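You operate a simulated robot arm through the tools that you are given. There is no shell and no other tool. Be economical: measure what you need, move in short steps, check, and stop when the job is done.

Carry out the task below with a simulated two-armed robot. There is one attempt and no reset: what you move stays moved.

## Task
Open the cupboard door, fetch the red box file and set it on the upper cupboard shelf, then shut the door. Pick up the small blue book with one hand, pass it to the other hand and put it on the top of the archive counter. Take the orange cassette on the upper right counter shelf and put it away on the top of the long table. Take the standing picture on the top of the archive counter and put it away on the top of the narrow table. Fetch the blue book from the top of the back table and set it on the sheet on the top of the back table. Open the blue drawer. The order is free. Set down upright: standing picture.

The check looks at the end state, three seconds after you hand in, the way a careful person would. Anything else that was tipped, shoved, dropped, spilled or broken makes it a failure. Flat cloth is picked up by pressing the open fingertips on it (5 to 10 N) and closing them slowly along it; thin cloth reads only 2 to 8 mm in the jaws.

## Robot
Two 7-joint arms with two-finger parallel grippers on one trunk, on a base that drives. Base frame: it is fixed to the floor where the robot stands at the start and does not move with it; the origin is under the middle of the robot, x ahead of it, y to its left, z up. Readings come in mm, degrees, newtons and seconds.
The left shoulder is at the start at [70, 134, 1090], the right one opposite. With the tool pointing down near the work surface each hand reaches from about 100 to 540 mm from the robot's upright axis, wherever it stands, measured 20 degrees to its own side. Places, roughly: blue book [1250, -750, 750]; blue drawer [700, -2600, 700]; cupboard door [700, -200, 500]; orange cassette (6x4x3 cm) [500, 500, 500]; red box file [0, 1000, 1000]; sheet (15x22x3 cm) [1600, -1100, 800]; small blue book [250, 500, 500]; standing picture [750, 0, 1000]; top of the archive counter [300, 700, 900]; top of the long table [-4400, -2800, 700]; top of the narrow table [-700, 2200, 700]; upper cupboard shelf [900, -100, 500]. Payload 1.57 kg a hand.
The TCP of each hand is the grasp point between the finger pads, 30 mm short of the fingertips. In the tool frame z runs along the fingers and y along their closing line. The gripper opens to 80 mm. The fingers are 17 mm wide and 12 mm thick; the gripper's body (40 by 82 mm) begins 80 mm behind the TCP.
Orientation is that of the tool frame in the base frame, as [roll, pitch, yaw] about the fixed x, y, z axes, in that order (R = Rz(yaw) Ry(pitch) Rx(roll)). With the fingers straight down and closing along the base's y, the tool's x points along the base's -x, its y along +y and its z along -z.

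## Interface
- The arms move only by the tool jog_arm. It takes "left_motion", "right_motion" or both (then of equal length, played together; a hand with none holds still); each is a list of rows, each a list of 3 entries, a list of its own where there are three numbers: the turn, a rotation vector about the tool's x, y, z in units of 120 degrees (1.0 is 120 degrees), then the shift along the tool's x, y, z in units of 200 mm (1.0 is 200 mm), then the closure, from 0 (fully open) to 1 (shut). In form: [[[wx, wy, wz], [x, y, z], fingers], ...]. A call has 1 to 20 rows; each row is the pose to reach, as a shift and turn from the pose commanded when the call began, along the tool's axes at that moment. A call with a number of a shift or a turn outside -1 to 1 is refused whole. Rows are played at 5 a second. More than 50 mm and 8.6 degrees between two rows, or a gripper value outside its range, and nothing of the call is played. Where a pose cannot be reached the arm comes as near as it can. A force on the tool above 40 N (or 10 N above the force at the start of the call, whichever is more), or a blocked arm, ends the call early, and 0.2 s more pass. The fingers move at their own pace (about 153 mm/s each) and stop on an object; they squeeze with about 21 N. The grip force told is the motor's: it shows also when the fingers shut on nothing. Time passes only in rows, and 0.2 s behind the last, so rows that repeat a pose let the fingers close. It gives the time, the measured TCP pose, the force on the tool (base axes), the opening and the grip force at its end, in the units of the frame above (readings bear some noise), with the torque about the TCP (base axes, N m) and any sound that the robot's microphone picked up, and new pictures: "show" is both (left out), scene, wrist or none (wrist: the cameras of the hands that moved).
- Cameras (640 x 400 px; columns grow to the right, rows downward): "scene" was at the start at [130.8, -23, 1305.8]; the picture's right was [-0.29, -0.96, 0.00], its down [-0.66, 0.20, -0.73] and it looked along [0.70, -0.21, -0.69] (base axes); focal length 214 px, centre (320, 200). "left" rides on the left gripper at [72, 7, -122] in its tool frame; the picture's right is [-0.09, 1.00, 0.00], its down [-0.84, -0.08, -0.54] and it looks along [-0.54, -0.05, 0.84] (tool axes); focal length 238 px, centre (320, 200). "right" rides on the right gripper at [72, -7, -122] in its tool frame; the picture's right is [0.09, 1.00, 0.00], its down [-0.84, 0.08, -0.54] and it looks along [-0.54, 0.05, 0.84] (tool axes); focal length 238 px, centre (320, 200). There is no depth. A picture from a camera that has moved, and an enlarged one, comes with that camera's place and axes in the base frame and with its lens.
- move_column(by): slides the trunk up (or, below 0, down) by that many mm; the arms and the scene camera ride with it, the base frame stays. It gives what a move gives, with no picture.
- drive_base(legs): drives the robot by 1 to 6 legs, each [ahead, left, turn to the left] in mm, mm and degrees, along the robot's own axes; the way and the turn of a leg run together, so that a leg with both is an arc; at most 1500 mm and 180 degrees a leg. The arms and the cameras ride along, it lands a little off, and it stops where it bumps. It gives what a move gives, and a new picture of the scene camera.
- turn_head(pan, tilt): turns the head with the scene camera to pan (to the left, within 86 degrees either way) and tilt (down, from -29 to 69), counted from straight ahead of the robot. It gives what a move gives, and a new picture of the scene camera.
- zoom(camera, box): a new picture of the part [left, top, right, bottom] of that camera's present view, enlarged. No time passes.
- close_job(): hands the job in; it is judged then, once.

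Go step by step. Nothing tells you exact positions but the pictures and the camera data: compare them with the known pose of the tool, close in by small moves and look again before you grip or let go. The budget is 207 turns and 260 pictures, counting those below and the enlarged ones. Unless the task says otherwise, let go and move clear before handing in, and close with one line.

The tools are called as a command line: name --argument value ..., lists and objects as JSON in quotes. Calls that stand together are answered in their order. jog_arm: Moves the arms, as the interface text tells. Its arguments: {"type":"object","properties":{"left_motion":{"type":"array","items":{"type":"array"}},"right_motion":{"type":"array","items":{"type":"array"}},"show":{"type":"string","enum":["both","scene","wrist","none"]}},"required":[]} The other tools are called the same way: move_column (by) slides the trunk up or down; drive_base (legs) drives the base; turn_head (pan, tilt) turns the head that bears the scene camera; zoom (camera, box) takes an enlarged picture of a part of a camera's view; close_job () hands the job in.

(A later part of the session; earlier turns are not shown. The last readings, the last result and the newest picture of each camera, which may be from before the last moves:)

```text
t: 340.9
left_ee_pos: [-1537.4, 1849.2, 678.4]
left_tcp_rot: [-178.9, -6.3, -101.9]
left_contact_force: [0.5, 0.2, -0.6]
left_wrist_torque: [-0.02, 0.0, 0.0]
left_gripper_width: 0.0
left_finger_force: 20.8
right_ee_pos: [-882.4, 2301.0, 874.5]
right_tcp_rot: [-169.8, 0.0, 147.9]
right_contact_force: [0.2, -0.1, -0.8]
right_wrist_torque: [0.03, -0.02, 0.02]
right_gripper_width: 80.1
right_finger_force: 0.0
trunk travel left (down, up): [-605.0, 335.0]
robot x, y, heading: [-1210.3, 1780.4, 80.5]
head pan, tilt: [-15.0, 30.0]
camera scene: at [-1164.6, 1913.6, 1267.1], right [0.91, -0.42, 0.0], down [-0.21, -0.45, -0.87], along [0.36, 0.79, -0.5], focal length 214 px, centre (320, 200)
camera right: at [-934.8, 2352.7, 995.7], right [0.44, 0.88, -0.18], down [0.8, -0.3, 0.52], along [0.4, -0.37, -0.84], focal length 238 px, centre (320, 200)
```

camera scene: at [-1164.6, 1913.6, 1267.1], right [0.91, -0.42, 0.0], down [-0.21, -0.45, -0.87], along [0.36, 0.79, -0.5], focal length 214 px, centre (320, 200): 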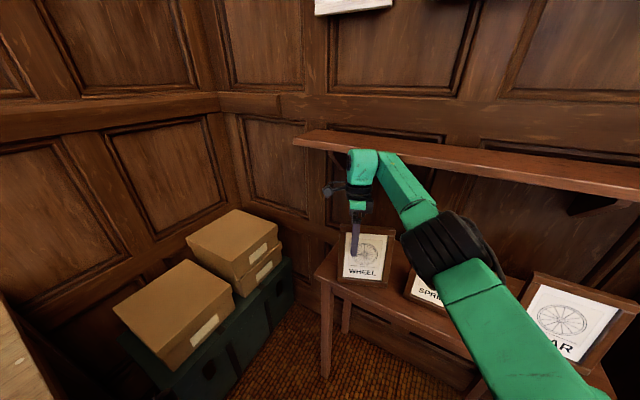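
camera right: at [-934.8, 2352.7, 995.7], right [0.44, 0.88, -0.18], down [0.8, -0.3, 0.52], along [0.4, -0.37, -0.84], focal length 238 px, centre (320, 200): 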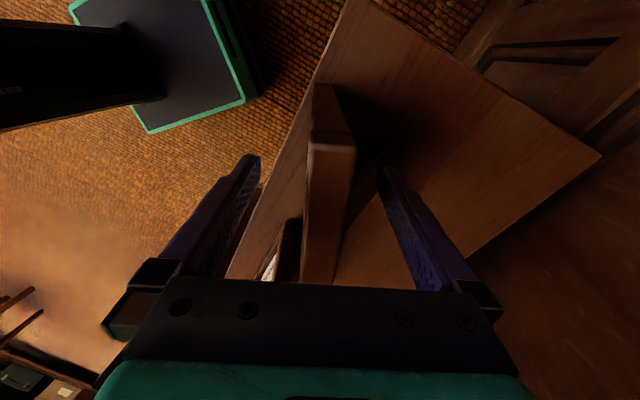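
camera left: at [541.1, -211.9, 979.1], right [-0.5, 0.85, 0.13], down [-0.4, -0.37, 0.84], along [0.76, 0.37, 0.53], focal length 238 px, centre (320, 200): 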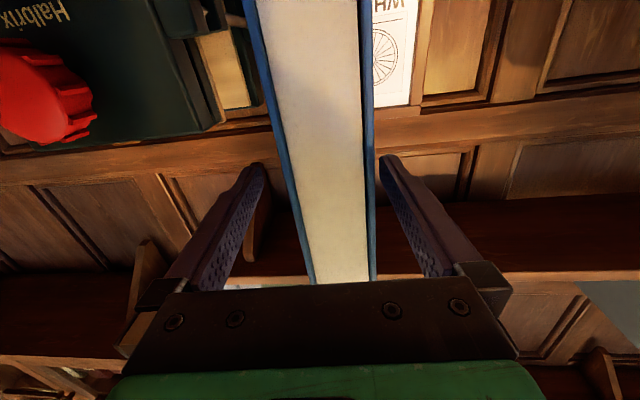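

The picture stands by itself. Sliding the hand off to the left.

drive_base --legs '[[14, 40, 0], [14, 40, 0]]'

zoom --camera "right" --box '[0, 0, 640, 400]'

```text
t: 342.3
left_ee_pos: [-1591.4, 1874.3, 682.7]
left_tcp_rot: [-177.9, -7.5, -101.1]
left_contact_force: [8.9, -8.9, 6.3]
left_wrist_torque: [1.32, 1.35, -0.06]
left_gripper_width: 0.0
left_finger_force: 21.1
right_ee_pos: [-941.5, 2334.0, 873.9]
right_tcp_rot: [-169.8, -0.3, 147.8]
right_contact_force: [-0.5, 0.5, -0.6]
right_wrist_torque: [-0.03, 0.01, 0.03]
right_gripper_width: 80.1
right_finger_force: 0.0
trunk travel left (down, up): [-605.0, 335.0]
robot x, y, heading: [-1275.0, 1816.7, 80.3]
head pan, tilt: [-15.0, 30.0]
stopped in leg 2: the force on the tool passed its limit at 96 N (the readings are from after the stop); the commanded pose is now the measured one
camera scene: at [-1222.8, 1946.3, 1267.1], right [0.91, -0.42, 0.0], down [-0.21, -0.45, -0.87], along [0.36, 0.79, -0.5], focal length 214 px, centre (320, 200)
```

scene: 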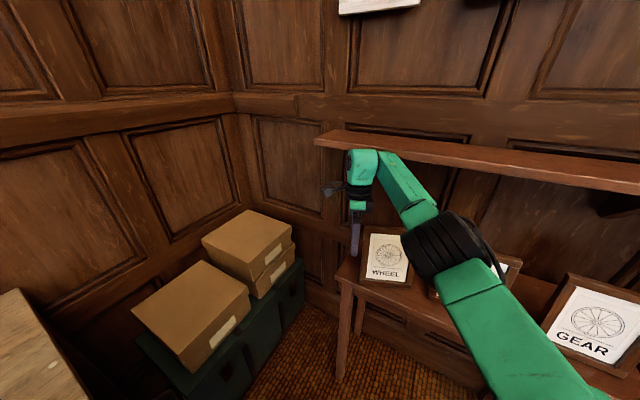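

```text
1.00 times, centred on (320, 200) of right (not enlarged: the box is as wide or as high as the picture)
camera zoom: at [-993.5, 2385.8, 995.6], right [0.44, 0.88, -0.18], down [0.8, -0.3, 0.52], along [0.4, -0.37, -0.84], focal length 238 px, centre (320, 200)
```

zoom: 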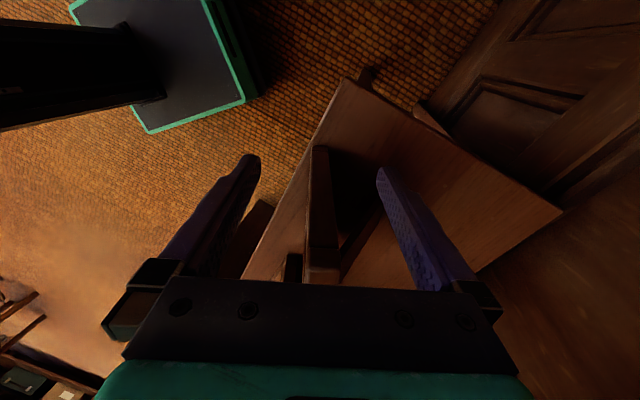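

The left hand touched the bench front. I'll move it inward, then withdraw straight away from the wall.

jog_arm --left_motion '[[[0, 0, 0], [0, -0.1, 0], 1], [[0, 0, 0], [0, -0.25, 0], 1], [[0, 0, 0], [0, -0.4, 0], 1], [[0, 0, 0], [0, -0.5, 0], 1]]' --show "none"

drive_base --legs '[[-140, 140, 0], [-300, 0, 0]]'

turn_head --pan 0 --tilt 25

```text
t: 343.3
left_ee_pos: [-1528.4, 1855.1, 645.7]
left_tcp_rot: [-177.6, -7.1, -101.3]
left_contact_force: [0.1, 0.5, -0.5]
left_wrist_torque: [-0.01, -0.03, -0.03]
left_gripper_width: 0.0
left_finger_force: 21.4
left hand out of reach, approached as far as the arm can: row 2, 3, 4
right_ee_pos: [-942.4, 2336.2, 873.6]
right_tcp_rot: [-169.8, -0.1, 147.7]
right_contact_force: [-0.5, 0.5, -0.1]
right_wrist_torque: [-0.03, 0.01, -0.02]
right_gripper_width: 80.0
right_finger_force: 0.1
trunk travel left (down, up): [-605.0, 335.0]
robot x, y, heading: [-1271.8, 1815.0, 80.3]
head pan, tilt: [-15.0, 30.0]
```

```text
t: 346.5
left_ee_pos: [-1740.3, 1440.9, 645.8]
left_tcp_rot: [-177.6, -7.3, -101.3]
left_contact_force: [-0.8, 0.1, 0.3]
left_wrist_torque: [0.02, 0.01, 0.02]
left_gripper_width: 0.1
left_finger_force: 20.9
right_ee_pos: [-1155.1, 1920.6, 874.5]
right_tcp_rot: [-169.8, -0.1, 147.8]
right_contact_force: [-0.4, -0.9, 0.3]
right_wrist_torque: [0.0, 0.0, 0.03]
right_gripper_width: 80.0
right_finger_force: 0.0
trunk travel left (down, up): [-605.0, 335.0]
robot x, y, heading: [-1482.6, 1404.4, 80.3]
head pan, tilt: [-15.0, 30.0]
camera scene: at [-1436.7, 1533.3, 1267.1], right [0.91, -0.42, 0.0], down [-0.21, -0.45, -0.87], along [0.36, 0.79, -0.5], focal length 214 px, centre (320, 200)
```

scene: 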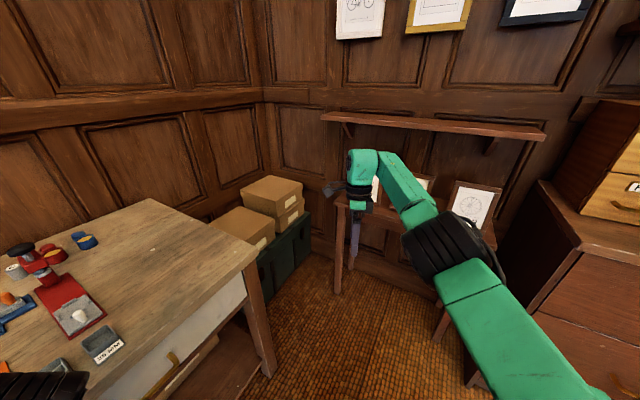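

```text
t: 347.3
left_ee_pos: [-1740.3, 1439.9, 647.7]
left_tcp_rot: [-177.7, -7.3, -101.2]
left_contact_force: [-0.1, -0.7, -0.8]
left_wrist_torque: [0.02, 0.01, 0.02]
left_gripper_width: 0.3
left_finger_force: 20.5
right_ee_pos: [-1154.2, 1921.8, 874.7]
right_tcp_rot: [-169.8, -0.1, 147.8]
right_contact_force: [-0.4, 0.7, 0.0]
right_wrist_torque: [0.02, 0.01, 0.03]
right_gripper_width: 80.0
right_finger_force: 0.0
trunk travel left (down, up): [-605.0, 335.0]
robot x, y, heading: [-1483.2, 1400.3, 80.4]
head pan, tilt: [0.0, 25.0]
camera scene: at [-1458.8, 1542.3, 1275.0], right [0.99, -0.17, 0.0], down [-0.07, -0.42, -0.91], along [0.15, 0.89, -0.42], focal length 214 px, centre (320, 200)
```

scene: 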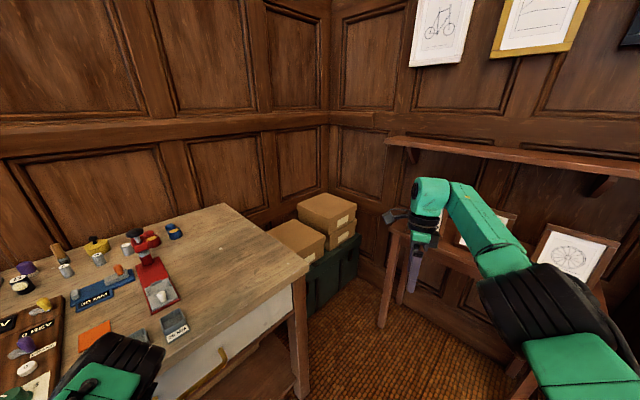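

Let me verify the picture, then continue. I'll move right away from the bench.

drive_base --legs '[[-150, -350, 0]]'

zoom --camera "scene" --box '[180, 120, 420, 300]'

```text
t: 349.7
left_ee_pos: [-1426.1, 1232.8, 647.0]
left_tcp_rot: [-177.6, -7.2, -101.1]
left_contact_force: [0.1, -1.2, 0.3]
left_wrist_torque: [0.0, 0.01, -0.01]
left_gripper_width: 0.1
left_finger_force: 21.0
right_ee_pos: [-840.3, 1716.1, 872.0]
right_tcp_rot: [-169.8, -0.1, 148.0]
right_contact_force: [-0.3, 0.2, -0.3]
right_wrist_torque: [0.01, 0.02, 0.02]
right_gripper_width: 80.1
right_finger_force: 0.1
trunk travel left (down, up): [-605.0, 335.0]
robot x, y, heading: [-1169.6, 1194.2, 80.6]
head pan, tilt: [0.0, 25.0]
camera scene: at [-1144.5, 1335.9, 1275.0], right [0.99, -0.16, 0.0], down [-0.07, -0.42, -0.91], along [0.15, 0.89, -0.42], focal length 214 px, centre (320, 200)
```

scene: 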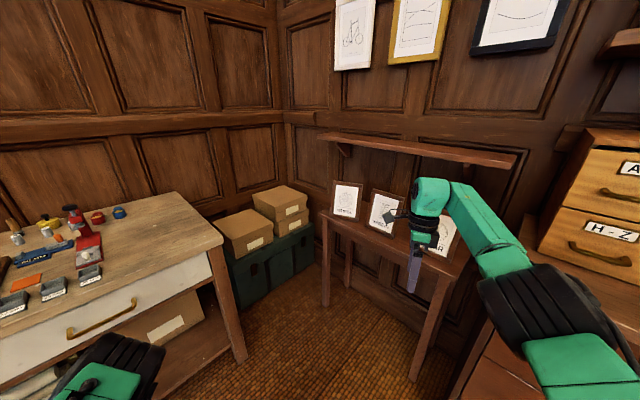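

```text
2.22 times, centred on (300, 210) of scene
camera zoom: at [-1144.5, 1335.9, 1275.0], right [0.99, -0.16, 0.0], down [-0.07, -0.42, -0.91], along [0.15, 0.89, -0.42], focal length 477 px, centre (364, 178)
```

zoom: 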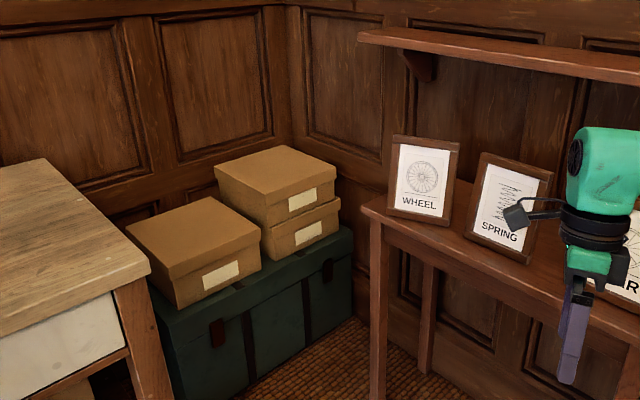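

The picture stands well next to the others. Next is the cassette. I'll unwind the right wrist and pitch it to point 40° below forward, while driving back along the counter.

jog_arm --right_motion '[[[0, -0.011, -0.066], [0, 0, 0], 0], [[0, -0.023, -0.132], [0, 0, 0], 0], [[0, -0.034, -0.198], [0, 0, 0], 0], [[0, -0.046, -0.265], [0, 0, 0], 0], [[0, -0.057, -0.331], [0, 0, 0], 0], [[0, -0.069, -0.397], [0, 0, 0], 0], [[0, -0.08, -0.463], [0, 0, 0], 0], [[0, -0.091, -0.529], [0, 0, 0], 0], [[0, -0.103, -0.595], [0, 0, 0], 0], [[0, -0.114, -0.661], [0, 0, 0], 0], [[0, -0.126, -0.728], [0, 0, 0], 0], [[0, -0.137, -0.794], [0, 0, 0], 0], [[0, -0.149, -0.86], [0, 0, 0], 0], [[0, -0.16, -0.926], [0, 0, 0], 0]]' --show "none"

jog_arm --right_motion '[[[-0.012, -0.06, 0], [0.06, 0.03, 0], 0], [[-0.024, -0.12, 0], [0.12, 0.06, 0], 0], [[-0.036, -0.18, 0], [0.18, 0.09, 0], 0], [[-0.048, -0.24, 0], [0.25, 0.12, 0], 0], [[-0.06, -0.3, 0], [0.32, 0.15, 0], 0], [[-0.072, -0.36, 0], [0.4, 0.18, 0], 0], [[-0.083, -0.417, 0], [0.44, 0.2, 0], 0]]' --show "none"

```text
t: 352.7
left_ee_pos: [-1426.2, 1234.0, 648.7]
left_tcp_rot: [-177.8, -7.3, -101.1]
left_contact_force: [0.5, -1.0, 0.4]
left_wrist_torque: [0.03, 0.02, 0.01]
left_gripper_width: 0.0
left_finger_force: 21.1
right_ee_pos: [-841.3, 1716.9, 874.2]
right_tcp_rot: [-170.5, -0.4, -99.1]
right_contact_force: [0.1, 0.7, 1.0]
right_wrist_torque: [-0.01, -0.02, 0.0]
right_gripper_width: 80.0
right_finger_force: 0.1
trunk travel left (down, up): [-605.0, 335.0]
robot x, y, heading: [-1166.5, 1194.5, 80.5]
head pan, tilt: [0.0, 25.0]
```

```text
t: 354.3
left_ee_pos: [-1426.2, 1233.2, 647.5]
left_tcp_rot: [-177.7, -7.2, -101.2]
left_contact_force: [0.7, -0.2, -0.3]
left_wrist_torque: [0.02, 0.02, 0.01]
left_gripper_width: 0.0
left_finger_force: 21.2
right_ee_pos: [-893.1, 1634.9, 867.2]
right_tcp_rot: [-178.9, 49.6, -94.3]
right_contact_force: [0.3, 0.2, 0.1]
right_wrist_torque: [-0.03, -0.01, -0.01]
right_gripper_width: 80.1
right_finger_force: 0.1
trunk travel left (down, up): [-605.0, 335.0]
robot x, y, heading: [-1170.7, 1197.1, 80.9]
head pan, tilt: [0.0, 25.0]
```

drive_base --legs '[[0, 0, -48.9], [80, -1254, 0]]'

move_column --by -325

zoom --camera "right" --box '[0, 0, 640, 400]'

```text
t: 362.8
left_ee_pos: [-591.6, 389.9, 648.3]
left_tcp_rot: [-177.6, -7.2, -150.2]
left_contact_force: [-0.2, 0.5, -0.4]
left_wrist_torque: [-0.03, 0.02, 0.02]
left_gripper_width: 0.0
left_finger_force: 21.3
right_ee_pos: [61.3, 250.2, 867.9]
right_tcp_rot: [-178.7, 49.5, -143.3]
right_contact_force: [0.3, 0.7, 0.9]
right_wrist_torque: [0.0, -0.01, 0.03]
right_gripper_width: 80.1
right_finger_force: 0.0
trunk travel left (down, up): [-605.0, 335.0]
robot x, y, heading: [-453.2, 170.2, 31.4]
head pan, tilt: [0.0, 25.0]
camera scene: at [-329.7, 244.9, 1275.0], right [0.52, -0.85, 0.0], down [-0.36, -0.22, -0.91], along [0.77, 0.47, -0.42], focal length 214 px, centre (320, 200)
```

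scene: 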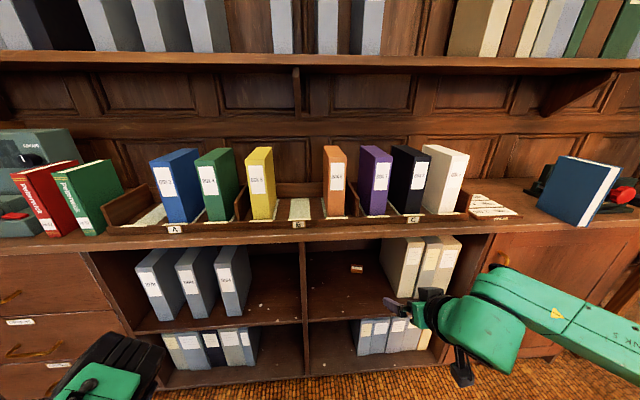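

```text
t: 366.0
left_ee_pos: [-591.3, 389.7, 321.8]
left_tcp_rot: [-177.7, -7.3, -150.3]
left_contact_force: [-0.4, -0.2, 0.5]
left_wrist_torque: [0.03, 0.0, 0.02]
left_gripper_width: 0.0
left_finger_force: 20.7
right_ee_pos: [61.3, 249.0, 542.4]
right_tcp_rot: [-178.9, 49.5, -143.4]
right_contact_force: [-0.1, -0.4, 0.1]
right_wrist_torque: [-0.02, 0.01, 0.01]
right_gripper_width: 80.3
right_finger_force: 0.1
trunk travel left (down, up): [-280.0, 660.0]
robot x, y, heading: [-454.5, 170.8, 31.5]
head pan, tilt: [0.0, 25.0]
```

```text
1.00 times, centred on (320, 200) of right (not enlarged: the box is as wide or as high as the picture)
camera zoom: at [-48.6, 163.4, 567.2], right [-0.63, 0.77, -0.08], down [0.05, 0.15, 0.99], along [0.78, 0.62, -0.14], focal length 238 px, centre (320, 200)
```

zoom: 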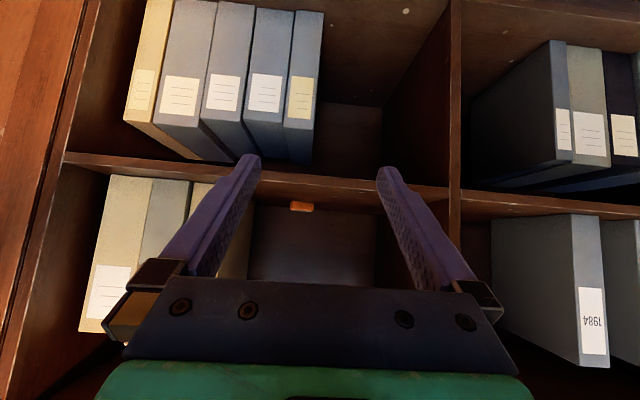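

The cassette is at about n 674, s −154. I'll extend the arm 80 mm and drive in most of the way.

jog_arm --right_motion '[[[0, 0, 0], [-0.08, 0, 0.1], 0], [[0, 0, 0], [-0.17, 0, 0.2], 0], [[0, 0, 0], [-0.257, 0, 0.306], 0]]' --show "none"

drive_base --legs '[[290, 8, 0]]'

zoom --camera "right" --box '[0, 0, 640, 400]'

```text
t: 366.8
left_ee_pos: [-591.2, 389.6, 322.4]
left_tcp_rot: [-177.8, -7.2, -150.3]
left_contact_force: [0.2, -0.7, -0.4]
left_wrist_torque: [-0.02, -0.02, 0.01]
left_gripper_width: 0.1
left_finger_force: 20.3
right_ee_pos: [126.4, 296.4, 542.6]
right_tcp_rot: [-178.8, 49.4, -143.4]
right_contact_force: [0.7, -0.6, 0.7]
right_wrist_torque: [0.0, 0.0, 0.0]
right_gripper_width: 79.8
right_finger_force: 0.0
trunk travel left (down, up): [-280.0, 660.0]
robot x, y, heading: [-455.1, 171.4, 31.4]
head pan, tilt: [0.0, 25.0]
```

```text
t: 368.9
left_ee_pos: [-344.3, 550.0, 321.2]
left_tcp_rot: [-177.7, -7.2, -150.0]
left_contact_force: [0.3, 0.0, 0.6]
left_wrist_torque: [-0.01, -0.01, 0.0]
left_gripper_width: 0.1
left_finger_force: 20.9
right_ee_pos: [371.7, 458.3, 541.4]
right_tcp_rot: [-178.8, 49.4, -143.2]
right_contact_force: [-0.7, -0.2, 0.1]
right_wrist_torque: [0.01, -0.02, -0.04]
right_gripper_width: 79.8
right_finger_force: 0.0
trunk travel left (down, up): [-280.0, 660.0]
robot x, y, heading: [-204.8, 334.4, 31.8]
head pan, tilt: [0.0, 25.0]
camera scene: at [-82.2, 406.9, 950.0], right [0.52, -0.85, 0.0], down [-0.36, -0.22, -0.91], along [0.77, 0.48, -0.42], focal length 214 px, centre (320, 200)
```

scene: 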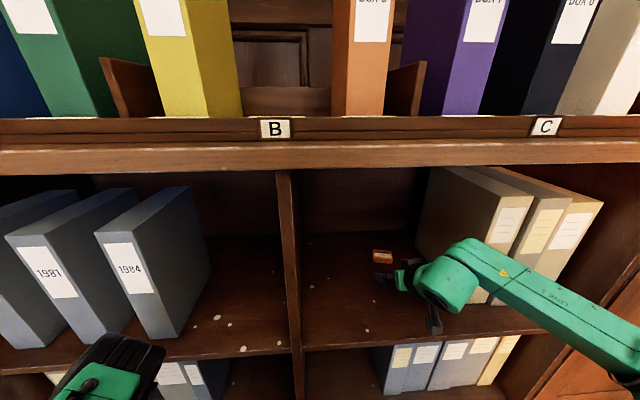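

```text
1.00 times, centred on (320, 200) of right (not enlarged: the box is as wide or as high as the picture)
camera zoom: at [263.8, 372.9, 567.0], right [-0.63, 0.77, -0.08], down [0.05, 0.15, 0.99], along [0.77, 0.62, -0.14], focal length 238 px, centre (320, 200)
```

zoom: 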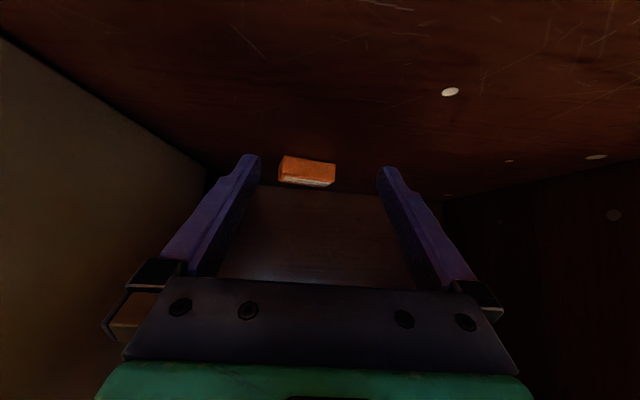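

Cassette front is at n≈628, slightly right. Lower 13 mm and advance.

move_column --by -12

drive_base --legs '[[72, -7, 0]]'

zoom --camera "right" --box '[0, 0, 640, 400]'

```text
t: 369.5
left_ee_pos: [-344.4, 549.7, 311.0]
left_tcp_rot: [-177.7, -7.1, -150.0]
left_contact_force: [0.4, 0.5, 0.4]
left_wrist_torque: [0.02, -0.01, -0.01]
left_gripper_width: 0.0
left_finger_force: 20.7
right_ee_pos: [372.0, 459.3, 530.1]
right_tcp_rot: [-178.8, 49.3, -143.3]
right_contact_force: [0.1, -0.9, -0.6]
right_wrist_torque: [-0.01, 0.03, 0.01]
right_gripper_width: 80.2
right_finger_force: 0.1
trunk travel left (down, up): [-268.0, 672.0]
robot x, y, heading: [-206.6, 332.2, 31.5]
head pan, tilt: [0.0, 25.0]
```

```text
t: 370.5
left_ee_pos: [-278.2, 580.6, 309.9]
left_tcp_rot: [-177.6, -7.2, -150.1]
left_contact_force: [0.8, -0.5, 0.3]
left_wrist_torque: [0.03, -0.01, -0.01]
left_gripper_width: 0.0
left_finger_force: 21.3
right_ee_pos: [439.5, 492.3, 529.7]
right_tcp_rot: [-178.8, 49.4, -143.2]
right_contact_force: [0.0, -0.6, 0.0]
right_wrist_torque: [0.01, -0.02, -0.02]
right_gripper_width: 80.1
right_finger_force: 0.1
trunk travel left (down, up): [-268.0, 672.0]
robot x, y, heading: [-139.9, 364.9, 31.7]
head pan, tilt: [0.0, 25.0]
camera scene: at [-16.5, 439.1, 937.9], right [0.52, -0.85, 0.0], down [-0.36, -0.22, -0.91], along [0.77, 0.48, -0.42], focal length 214 px, centre (320, 200)
```

scene: 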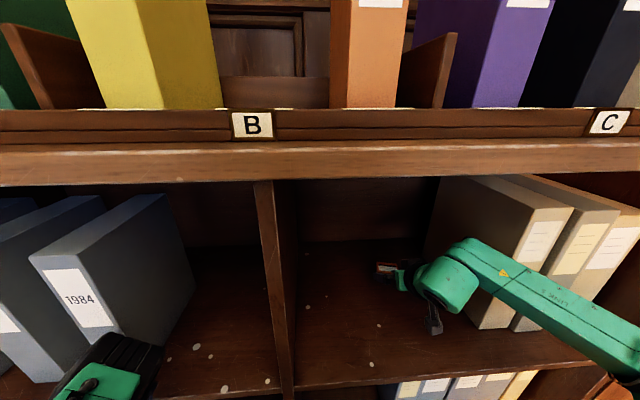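

```text
1.00 times, centred on (320, 200) of right (not enlarged: the box is as wide or as high as the picture)
camera zoom: at [329.5, 405.1, 554.9], right [-0.63, 0.77, -0.08], down [0.05, 0.15, 0.99], along [0.77, 0.62, -0.14], focal length 238 px, centre (320, 200)
```

zoom: 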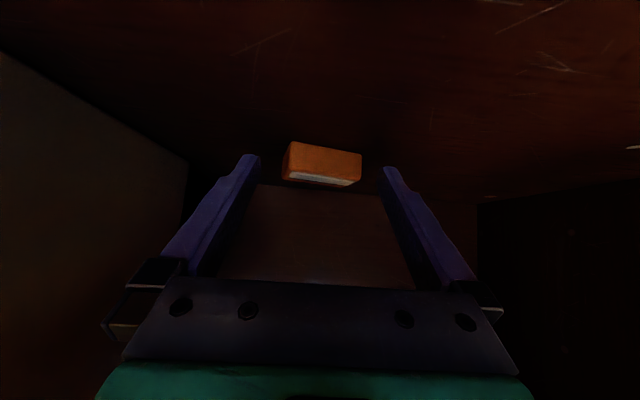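

Cassette is centred between the fingertips. Closing.

jog_arm --right_motion '[[[0, 0, 0], [0, 0, 0.03], 0], [[0, 0, 0], [0, 0, 0.03], 0.2], [[0, 0, 0], [0, 0, 0.03], 0.4], [[0, 0, 0], [0, 0, 0.03], 1], [[0, 0, 0], [0, 0, 0.03], 1]]' --show "none"

move_column --by 40

zoom --camera "right" --box '[160, 80, 480, 300]'

```text
t: 371.7
left_ee_pos: [-278.4, 582.2, 310.2]
left_tcp_rot: [-177.7, -7.3, -150.0]
left_contact_force: [-0.1, 0.1, 0.5]
left_wrist_torque: [0.02, 0.01, -0.04]
left_gripper_width: 0.0
left_finger_force: 21.2
right_ee_pos: [441.5, 494.9, 527.7]
right_tcp_rot: [-178.9, 49.4, -143.2]
right_contact_force: [-0.3, 0.1, -0.2]
right_wrist_torque: [-0.01, -0.03, 0.02]
right_gripper_width: 0.0
right_finger_force: 20.4
trunk travel left (down, up): [-268.0, 672.0]
robot x, y, heading: [-139.4, 364.1, 31.3]
head pan, tilt: [0.0, 25.0]
```

```text
t: 372.5
left_ee_pos: [-279.3, 581.9, 350.9]
left_tcp_rot: [-177.6, -7.2, -150.2]
left_contact_force: [-0.2, -0.5, -0.1]
left_wrist_torque: [0.03, -0.01, 0.0]
left_gripper_width: 0.0
left_finger_force: 21.3
right_ee_pos: [441.5, 494.7, 565.8]
right_tcp_rot: [-178.8, 49.4, -143.2]
right_contact_force: [0.2, -0.5, 0.2]
right_wrist_torque: [0.0, 0.0, 0.0]
right_gripper_width: 0.0
right_finger_force: 21.1
trunk travel left (down, up): [-308.0, 632.0]
robot x, y, heading: [-136.0, 364.9, 31.5]
head pan, tilt: [0.0, 25.0]
```

```text
1.82 times, centred on (320, 190) of right
camera zoom: at [332.9, 408.1, 591.3], right [-0.63, 0.77, -0.08], down [0.05, 0.15, 0.99], along [0.77, 0.62, -0.14], focal length 433 px, centre (320, 218)
```

zoom: 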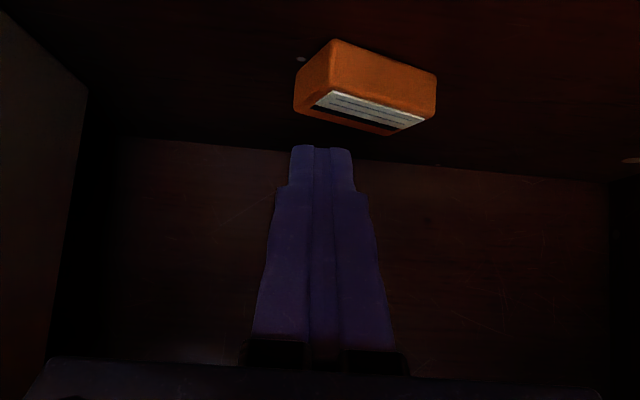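

The fingers closed short of the cassette — it lies further back (n≈663, s≈−166) and is turned slightly. I'll open, adjust forward-left with a 12° yaw, and look again.

jog_arm --right_motion '[[[0, 0, 0], [0, 0, 0], 0], [[0.04, 0, 0.032], [0, 0.05, 0], 0], [[0.0766, 0, 0.0643], [-0.03, 0.09, 0.035], 0], [[0.0766, 0, 0.0643], [-0.058, 0.09, 0.069], 0]]' --show "wrist"

```text
t: 373.5
left_ee_pos: [-278.5, 581.9, 350.1]
left_tcp_rot: [-177.7, -7.2, -150.1]
left_contact_force: [1.5, 0.3, -0.2]
left_wrist_torque: [0.0, 0.0, 0.0]
left_gripper_width: 0.0
left_finger_force: 21.0
right_ee_pos: [445.7, 519.0, 564.7]
right_tcp_rot: [-178.7, 49.6, -155.2]
right_contact_force: [-0.8, 0.4, -0.3]
right_wrist_torque: [0.01, 0.0, -0.01]
right_gripper_width: 79.8
right_finger_force: 0.0
trunk travel left (down, up): [-308.0, 632.0]
robot x, y, heading: [-139.5, 363.6, 31.5]
head pan, tilt: [0.0, 25.0]
camera right: at [321.0, 457.3, 590.9], right [-0.46, 0.89, -0.09], down [0.08, 0.14, 0.99], along [0.89, 0.44, -0.13], focal length 238 px, centre (320, 200)
```

right: 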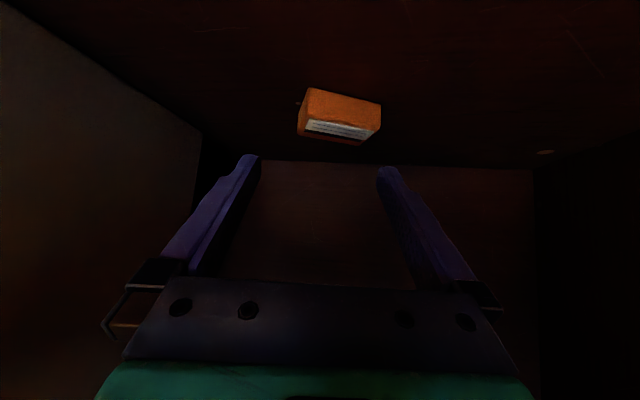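

jog_arm --right_motion '[[[0.02, 0, 0.016], [0, 0.03, 0], 0], [[0.038, 0, 0.032], [0, 0.045, 0], 0], [[0.038, 0, 0.032], [0.03, 0.045, 0.025], 0], [[0.038, 0, 0.032], [0.06, 0.045, 0.05], 0], [[0.038, 0, 0.032], [0.09, 0.045, 0.075], 0]]' --show "wrist"

```text
t: 374.7
left_ee_pos: [-278.7, 582.0, 351.1]
left_tcp_rot: [-177.7, -7.1, -150.2]
left_contact_force: [0.0, 0.1, 0.6]
left_wrist_torque: [-0.01, 0.0, -0.01]
left_gripper_width: 0.1
left_finger_force: 21.0
right_ee_pos: [442.5, 528.2, 541.5]
right_tcp_rot: [-178.7, 49.7, -161.1]
right_contact_force: [0.4, 0.6, -0.2]
right_wrist_torque: [-0.02, 0.01, -0.02]
right_gripper_width: 79.7
right_finger_force: 0.1
trunk travel left (down, up): [-308.0, 632.0]
robot x, y, heading: [-139.6, 366.0, 31.8]
head pan, tilt: [0.0, 25.0]
camera right: at [311.5, 479.4, 566.9], right [-0.36, 0.93, -0.08], down [0.09, 0.13, 0.99], along [0.93, 0.35, -0.13], focal length 238 px, centre (320, 200)
```

right: 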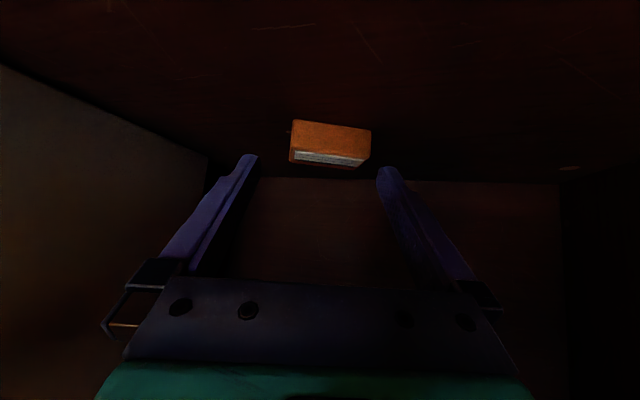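

jog_arm --right_motion '[[[0, 0, 0], [0, 0.03, 0], 0], [[0, 0, 0], [0.025, 0.03, 0.02], 0], [[0, 0, 0], [0.05, 0.03, 0.04], 0], [[0, 0, 0], [0.05, 0.03, 0.04], 0.15], [[0, 0, 0], [0.05, 0.03, 0.04], 0.4], [[0, 0, 0], [0.05, 0.03, 0.04], 1], [[0, 0, 0], [0.05, 0.03, 0.04], 1]]' --show "none"

```text
t: 376.3
left_ee_pos: [-278.8, 582.6, 350.7]
left_tcp_rot: [-177.8, -7.3, -150.0]
left_contact_force: [0.2, -0.3, -0.4]
left_wrist_torque: [0.0, 0.01, -0.01]
left_gripper_width: 0.0
left_finger_force: 21.0
right_ee_pos: [439.5, 533.3, 529.6]
right_tcp_rot: [-178.6, 49.7, -160.9]
right_contact_force: [0.9, 0.3, -0.2]
right_wrist_torque: [0.0, -0.02, 0.02]
right_gripper_width: 56.8
right_finger_force: 21.2
trunk travel left (down, up): [-308.0, 632.0]
robot x, y, heading: [-135.7, 362.4, 31.5]
head pan, tilt: [0.0, 25.0]
```

Gripped at 56.8 mm. I'll lift, back out, raise, and turn towards the far side of the room.

move_column --by 45

drive_base --legs '[[-550, 0, 0], [0, 0, -174]]'

move_column --by 350

turn_head --pan 0 --tilt 15

```text
t: 377.2
left_ee_pos: [-278.5, 582.0, 394.4]
left_tcp_rot: [-177.6, -7.3, -150.1]
left_contact_force: [-0.5, -0.1, -0.6]
left_wrist_torque: [0.05, 0.04, -0.01]
left_gripper_width: 0.1
left_finger_force: 21.1
right_ee_pos: [440.6, 532.4, 575.0]
right_tcp_rot: [-178.5, 49.7, -161.0]
right_contact_force: [0.3, -0.5, -0.3]
right_wrist_torque: [-0.01, 0.03, 0.0]
right_gripper_width: 57.1
right_finger_force: 20.4
trunk travel left (down, up): [-353.0, 587.0]
robot x, y, heading: [-143.5, 363.1, 31.8]
head pan, tilt: [0.0, 25.0]
```

```text
t: 387.4
left_ee_pos: [-435.5, -121.7, 396.1]
left_tcp_rot: [-177.6, -7.2, 39.2]
left_contact_force: [-0.8, -0.1, -0.2]
left_wrist_torque: [-0.01, 0.0, 0.03]
left_gripper_width: 0.0
left_finger_force: 21.4
right_ee_pos: [-1153.1, -189.3, 574.1]
right_tcp_rot: [-178.6, 49.6, 28.3]
right_contact_force: [-0.8, 0.4, -0.5]
right_wrist_torque: [0.04, -0.01, 0.01]
right_gripper_width: 56.9
right_finger_force: 21.2
trunk travel left (down, up): [-353.0, 587.0]
robot x, y, heading: [-606.4, 69.3, -139.2]
head pan, tilt: [0.0, 25.0]
camera scene: at [-714.2, -20.0, 1023.0], right [-0.66, 0.76, 0.0], down [0.32, 0.28, -0.91], along [-0.68, -0.59, -0.42], focal length 214 px, centre (320, 200)
```

scene: 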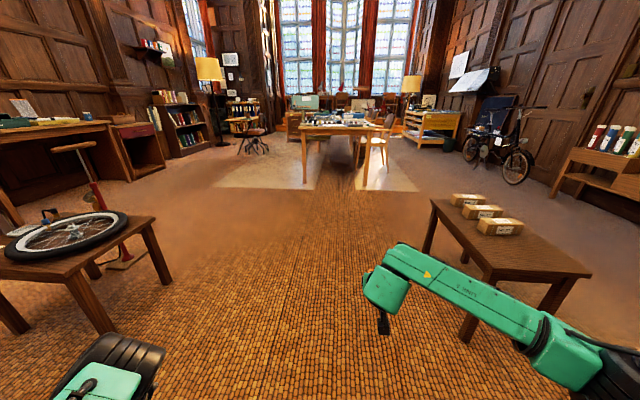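

```text
t: 390.8
left_ee_pos: [-435.3, -121.3, 744.8]
left_tcp_rot: [-177.7, -7.2, 39.2]
left_contact_force: [0.0, -0.7, -0.2]
left_wrist_torque: [0.02, 0.01, -0.04]
left_gripper_width: 0.0
left_finger_force: 21.7
right_ee_pos: [-1152.9, -187.6, 924.9]
right_tcp_rot: [-178.6, 49.7, 28.3]
right_contact_force: [0.2, -0.3, 0.0]
right_wrist_torque: [0.05, -0.03, -0.02]
right_gripper_width: 57.1
right_finger_force: 20.8
trunk travel left (down, up): [-703.0, 237.0]
robot x, y, heading: [-608.4, 69.8, -139.0]
head pan, tilt: [0.0, 25.0]
```

```text
t: 391.5
left_ee_pos: [-433.9, -120.8, 745.7]
left_tcp_rot: [-177.7, -7.2, 39.2]
left_contact_force: [-0.3, -0.4, -0.8]
left_wrist_torque: [0.02, -0.04, 0.02]
left_gripper_width: 0.2
left_finger_force: 20.3
right_ee_pos: [-1152.2, -187.6, 923.5]
right_tcp_rot: [-178.6, 49.7, 28.4]
right_contact_force: [0.3, -0.2, -0.7]
right_wrist_torque: [0.03, 0.0, -0.02]
right_gripper_width: 57.0
right_finger_force: 20.7
trunk travel left (down, up): [-703.0, 237.0]
robot x, y, heading: [-608.3, 71.0, -138.9]
head pan, tilt: [0.0, 15.0]
camera scene: at [-715.2, -20.9, 1389.2], right [-0.66, 0.76, 0.0], down [0.2, 0.17, -0.97], along [-0.73, -0.63, -0.26], focal length 214 px, centre (320, 200)
```

scene: 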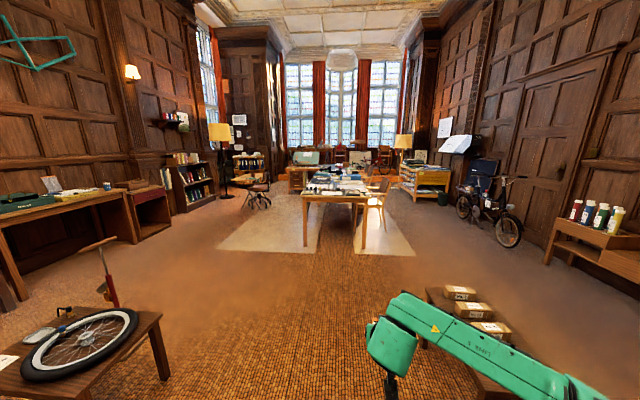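

The lane to the long table is clear. I'll drive down it, stopping a little short.

drive_base --legs '[[0, 0, -6], [1000, 100, 0], [1020, 100, 0]]'

turn_head --pan 0 --tilt 40

```text
t: 402.1
left_ee_pos: [-1987.8, -1463.5, 746.0]
left_tcp_rot: [-177.7, -7.1, 33.8]
left_contact_force: [0.7, 0.3, 0.6]
left_wrist_torque: [-0.01, 0.03, -0.02]
left_gripper_width: 0.0
left_finger_force: 20.8
right_ee_pos: [-2710.2, -1462.2, 924.7]
right_tcp_rot: [-178.6, 49.7, 22.8]
right_contact_force: [0.2, -0.6, 0.0]
right_wrist_torque: [0.04, -0.02, -0.01]
right_gripper_width: 57.2
right_finger_force: 21.0
trunk travel left (down, up): [-703.0, 237.0]
robot x, y, heading: [-2143.8, -1256.6, -144.7]
head pan, tilt: [0.0, 15.0]
camera scene: at [-2258.6, -1337.9, 1389.2], right [-0.58, 0.81, 0.0], down [0.21, 0.15, -0.97], along [-0.79, -0.56, -0.26], focal length 214 px, centre (320, 200)
```

scene: 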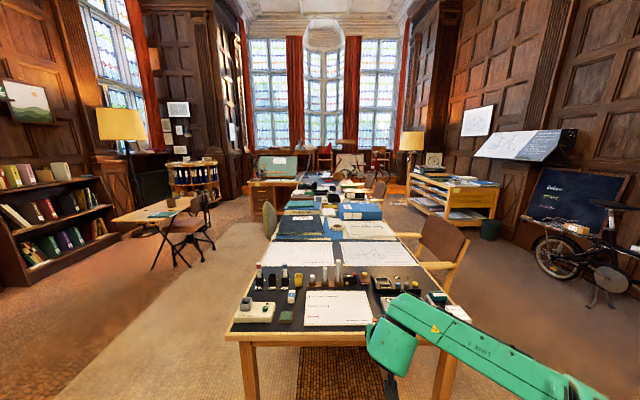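

```text
t: 403.0
left_ee_pos: [-1988.1, -1463.1, 745.1]
left_tcp_rot: [-177.7, -7.2, 33.8]
left_contact_force: [0.0, 0.0, 0.5]
left_wrist_torque: [0.03, 0.03, -0.02]
left_gripper_width: 0.1
left_finger_force: 21.1
right_ee_pos: [-2709.6, -1463.2, 923.9]
right_tcp_rot: [-178.6, 49.7, 22.8]
right_contact_force: [0.4, -0.1, -0.9]
right_wrist_torque: [-0.01, -0.01, -0.04]
right_gripper_width: 56.9
right_finger_force: 21.1
trunk travel left (down, up): [-703.0, 237.0]
robot x, y, heading: [-2146.4, -1256.1, -144.2]
head pan, tilt: [0.0, 40.0]
camera scene: at [-2251.7, -1333.0, 1349.8], right [-0.58, 0.81, 0.0], down [0.52, 0.37, -0.77], along [-0.62, -0.44, -0.64], focal length 214 px, centre (320, 200)
```

scene: 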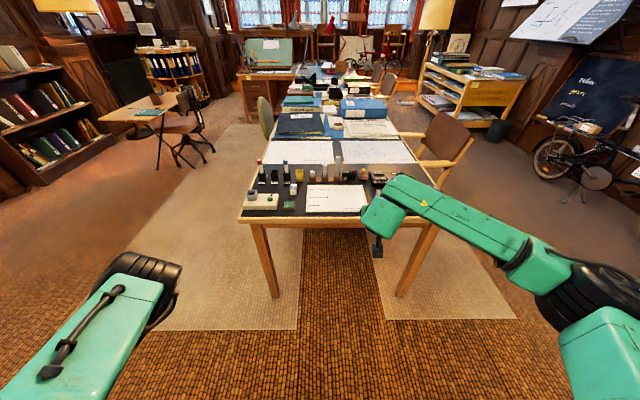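

zoom --camera "scene" --box '[230, 120, 440, 240]'

```text
3.05 times, centred on (335, 180) of scene
camera zoom: at [-2251.7, -1333.0, 1349.8], right [-0.58, 0.81, 0.0], down [0.52, 0.37, -0.77], along [-0.62, -0.44, -0.64], focal length 654 px, centre (274, 261)
```

zoom: 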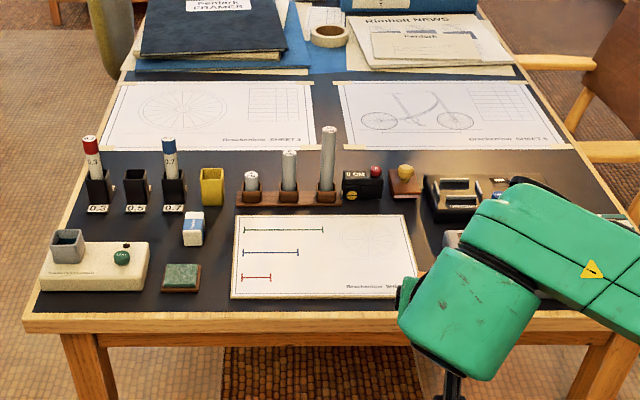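

zoom --camera "right" --box '[0, 0, 640, 400]'

```text
1.00 times, centred on (320, 200) of right (not enlarged: the box is as wide or as high as the picture)
camera zoom: at [-2582.4, -1405.0, 948.8], right [0.42, -0.9, -0.09], down [-0.08, -0.13, 0.99], along [-0.9, -0.41, -0.13], focal length 238 px, centre (320, 200)
```

zoom: 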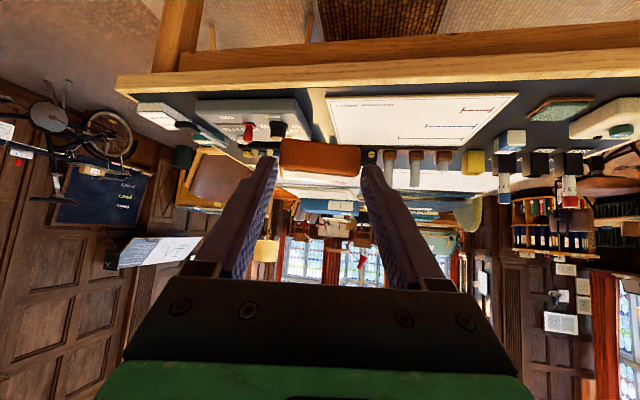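

Free space on the table is on the right side of the dark mat, behind the front items (n≈−3546, s≈−669). I'll extend the arm a bit and drive there at height.

jog_arm --right_motion '[[[0, 0, 0], [-0.07, 0, 0.08], 1], [[0, 0, 0], [-0.13, 0, 0.16], 1], [[0, 0, 0], [-0.193, 0, 0.23], 1]]' --show "none"

drive_base --legs '[[0, -312, 0], [425, 0, 0]]'

```text
t: 403.8
left_ee_pos: [-1989.2, -1463.5, 747.0]
left_tcp_rot: [-177.7, -7.3, 33.8]
left_contact_force: [0.4, 0.4, 0.4]
left_wrist_torque: [0.03, -0.01, -0.01]
left_gripper_width: 0.1
left_finger_force: 21.1
right_ee_pos: [-2766.9, -1485.3, 924.0]
right_tcp_rot: [-178.6, 49.7, 22.8]
right_contact_force: [0.5, 0.2, -0.3]
right_wrist_torque: [-0.01, -0.03, 0.04]
right_gripper_width: 57.1
right_finger_force: 21.4
trunk travel left (down, up): [-703.0, 237.0]
robot x, y, heading: [-2138.1, -1258.6, -144.6]
head pan, tilt: [0.0, 40.0]
```

```text
t: 408.1
left_ee_pos: [-2509.2, -1450.3, 746.0]
left_tcp_rot: [-177.7, -7.2, 34.1]
left_contact_force: [0.0, -0.1, -0.6]
left_wrist_torque: [-0.05, -0.03, -0.02]
left_gripper_width: 0.0
left_finger_force: 20.6
right_ee_pos: [-3284.9, -1476.0, 924.3]
right_tcp_rot: [-178.6, 49.7, 23.1]
right_contact_force: [0.7, -0.4, -1.0]
right_wrist_torque: [0.04, -0.01, -0.02]
right_gripper_width: 57.0
right_finger_force: 20.7
trunk travel left (down, up): [-703.0, 237.0]
robot x, y, heading: [-2666.1, -1242.8, -144.4]
head pan, tilt: [0.0, 40.0]
camera scene: at [-2771.6, -1320.8, 1349.7], right [-0.58, 0.81, 0.0], down [0.52, 0.38, -0.77], along [-0.62, -0.45, -0.64], focal length 214 px, centre (320, 200)
```

scene: 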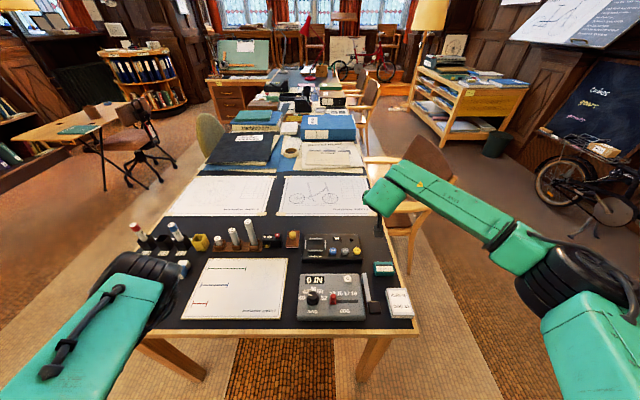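

zoom --camera "scene" --box '[290, 150, 450, 330]'

zoom --camera "right" --box '[0, 0, 640, 400]'

```text
2.22 times, centred on (370, 240) of scene
camera zoom: at [-2771.6, -1320.8, 1349.7], right [-0.58, 0.81, 0.0], down [0.52, 0.38, -0.77], along [-0.62, -0.45, -0.64], focal length 477 px, centre (209, 111)
```

zoom: 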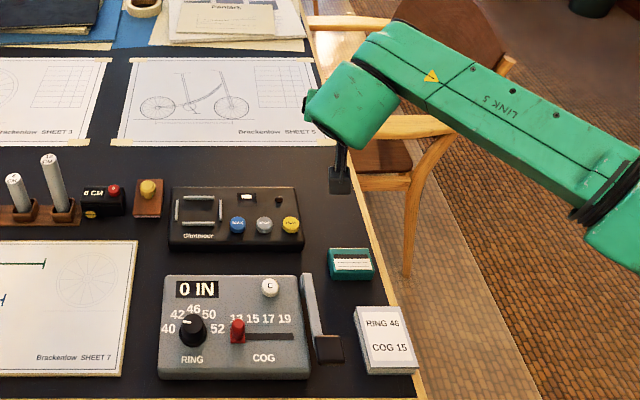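

```text
1.00 times, centred on (320, 200) of right (not enlarged: the box is as wide or as high as the picture)
camera zoom: at [-3158.3, -1417.0, 948.9], right [0.43, -0.9, -0.09], down [-0.08, -0.13, 0.99], along [-0.9, -0.42, -0.13], focal length 238 px, centre (320, 200)
```

zoom: 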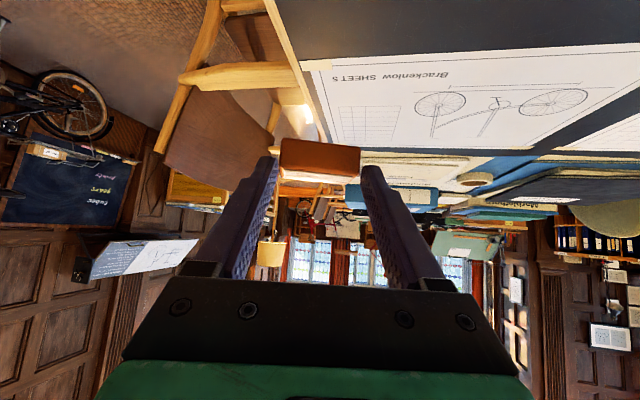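

Free mat space is just behind the small device. I'll shift forward 52 and left 25, then lower.

drive_base --legs '[[52, 25, 0]]'

move_column --by -120

zoom --camera "scene" --box '[290, 130, 450, 310]'

```text
t: 409.1
left_ee_pos: [-2535.2, -1500.0, 745.9]
left_tcp_rot: [-177.7, -7.1, 34.1]
left_contact_force: [-0.7, 0.7, -1.0]
left_wrist_torque: [0.02, -0.02, -0.03]
left_gripper_width: 0.1
left_finger_force: 21.1
right_ee_pos: [-3312.5, -1524.3, 926.0]
right_tcp_rot: [-178.8, 49.7, 23.0]
right_contact_force: [-0.2, 0.1, -0.6]
right_wrist_torque: [0.0, -0.02, -0.02]
right_gripper_width: 57.1
right_finger_force: 21.2
trunk travel left (down, up): [-703.0, 237.0]
robot x, y, heading: [-2690.1, -1294.1, -144.0]
head pan, tilt: [0.0, 40.0]
camera scene: at [-2798.2, -1369.9, 1349.8], right [-0.58, 0.81, 0.0], down [0.52, 0.37, -0.77], along [-0.62, -0.45, -0.64], focal length 214 px, centre (320, 200)
```

scene: 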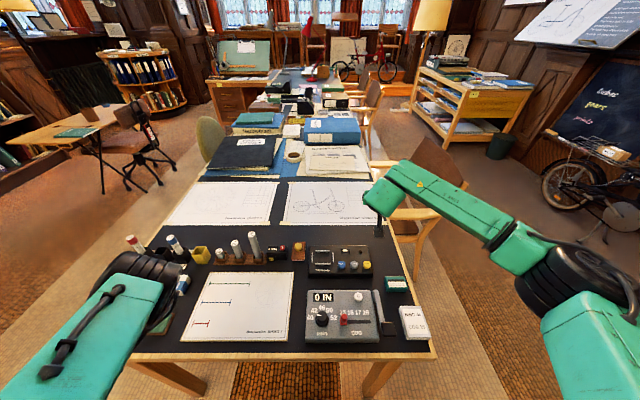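

```text
t: 410.6
left_ee_pos: [-2536.1, -1500.8, 625.7]
left_tcp_rot: [-177.6, -7.2, 34.1]
left_contact_force: [-0.6, -0.4, -0.5]
left_wrist_torque: [0.0, -0.02, -0.02]
left_gripper_width: 0.2
left_finger_force: 20.4
right_ee_pos: [-3313.4, -1525.7, 804.4]
right_tcp_rot: [-178.7, 49.7, 23.2]
right_contact_force: [0.1, 0.2, 0.3]
right_wrist_torque: [0.0, -0.02, 0.0]
right_gripper_width: 57.0
right_finger_force: 21.3
trunk travel left (down, up): [-583.0, 357.0]
robot x, y, heading: [-2690.5, -1294.4, -144.3]
head pan, tilt: [0.0, 40.0]
```

```text
2.22 times, centred on (370, 220) of scene
camera zoom: at [-2798.9, -1371.0, 1229.7], right [-0.58, 0.81, 0.0], down [0.52, 0.38, -0.77], along [-0.62, -0.45, -0.64], focal length 477 px, centre (209, 156)
```

zoom: 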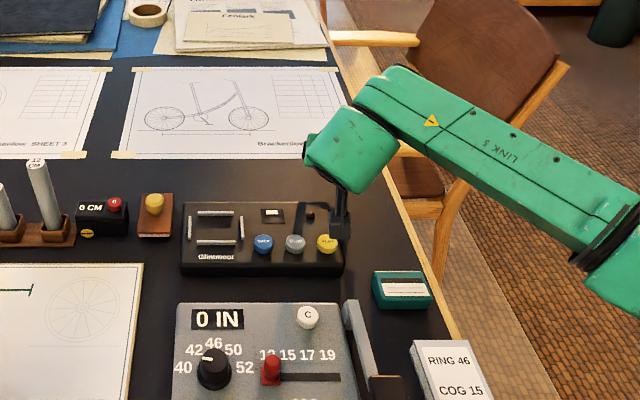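

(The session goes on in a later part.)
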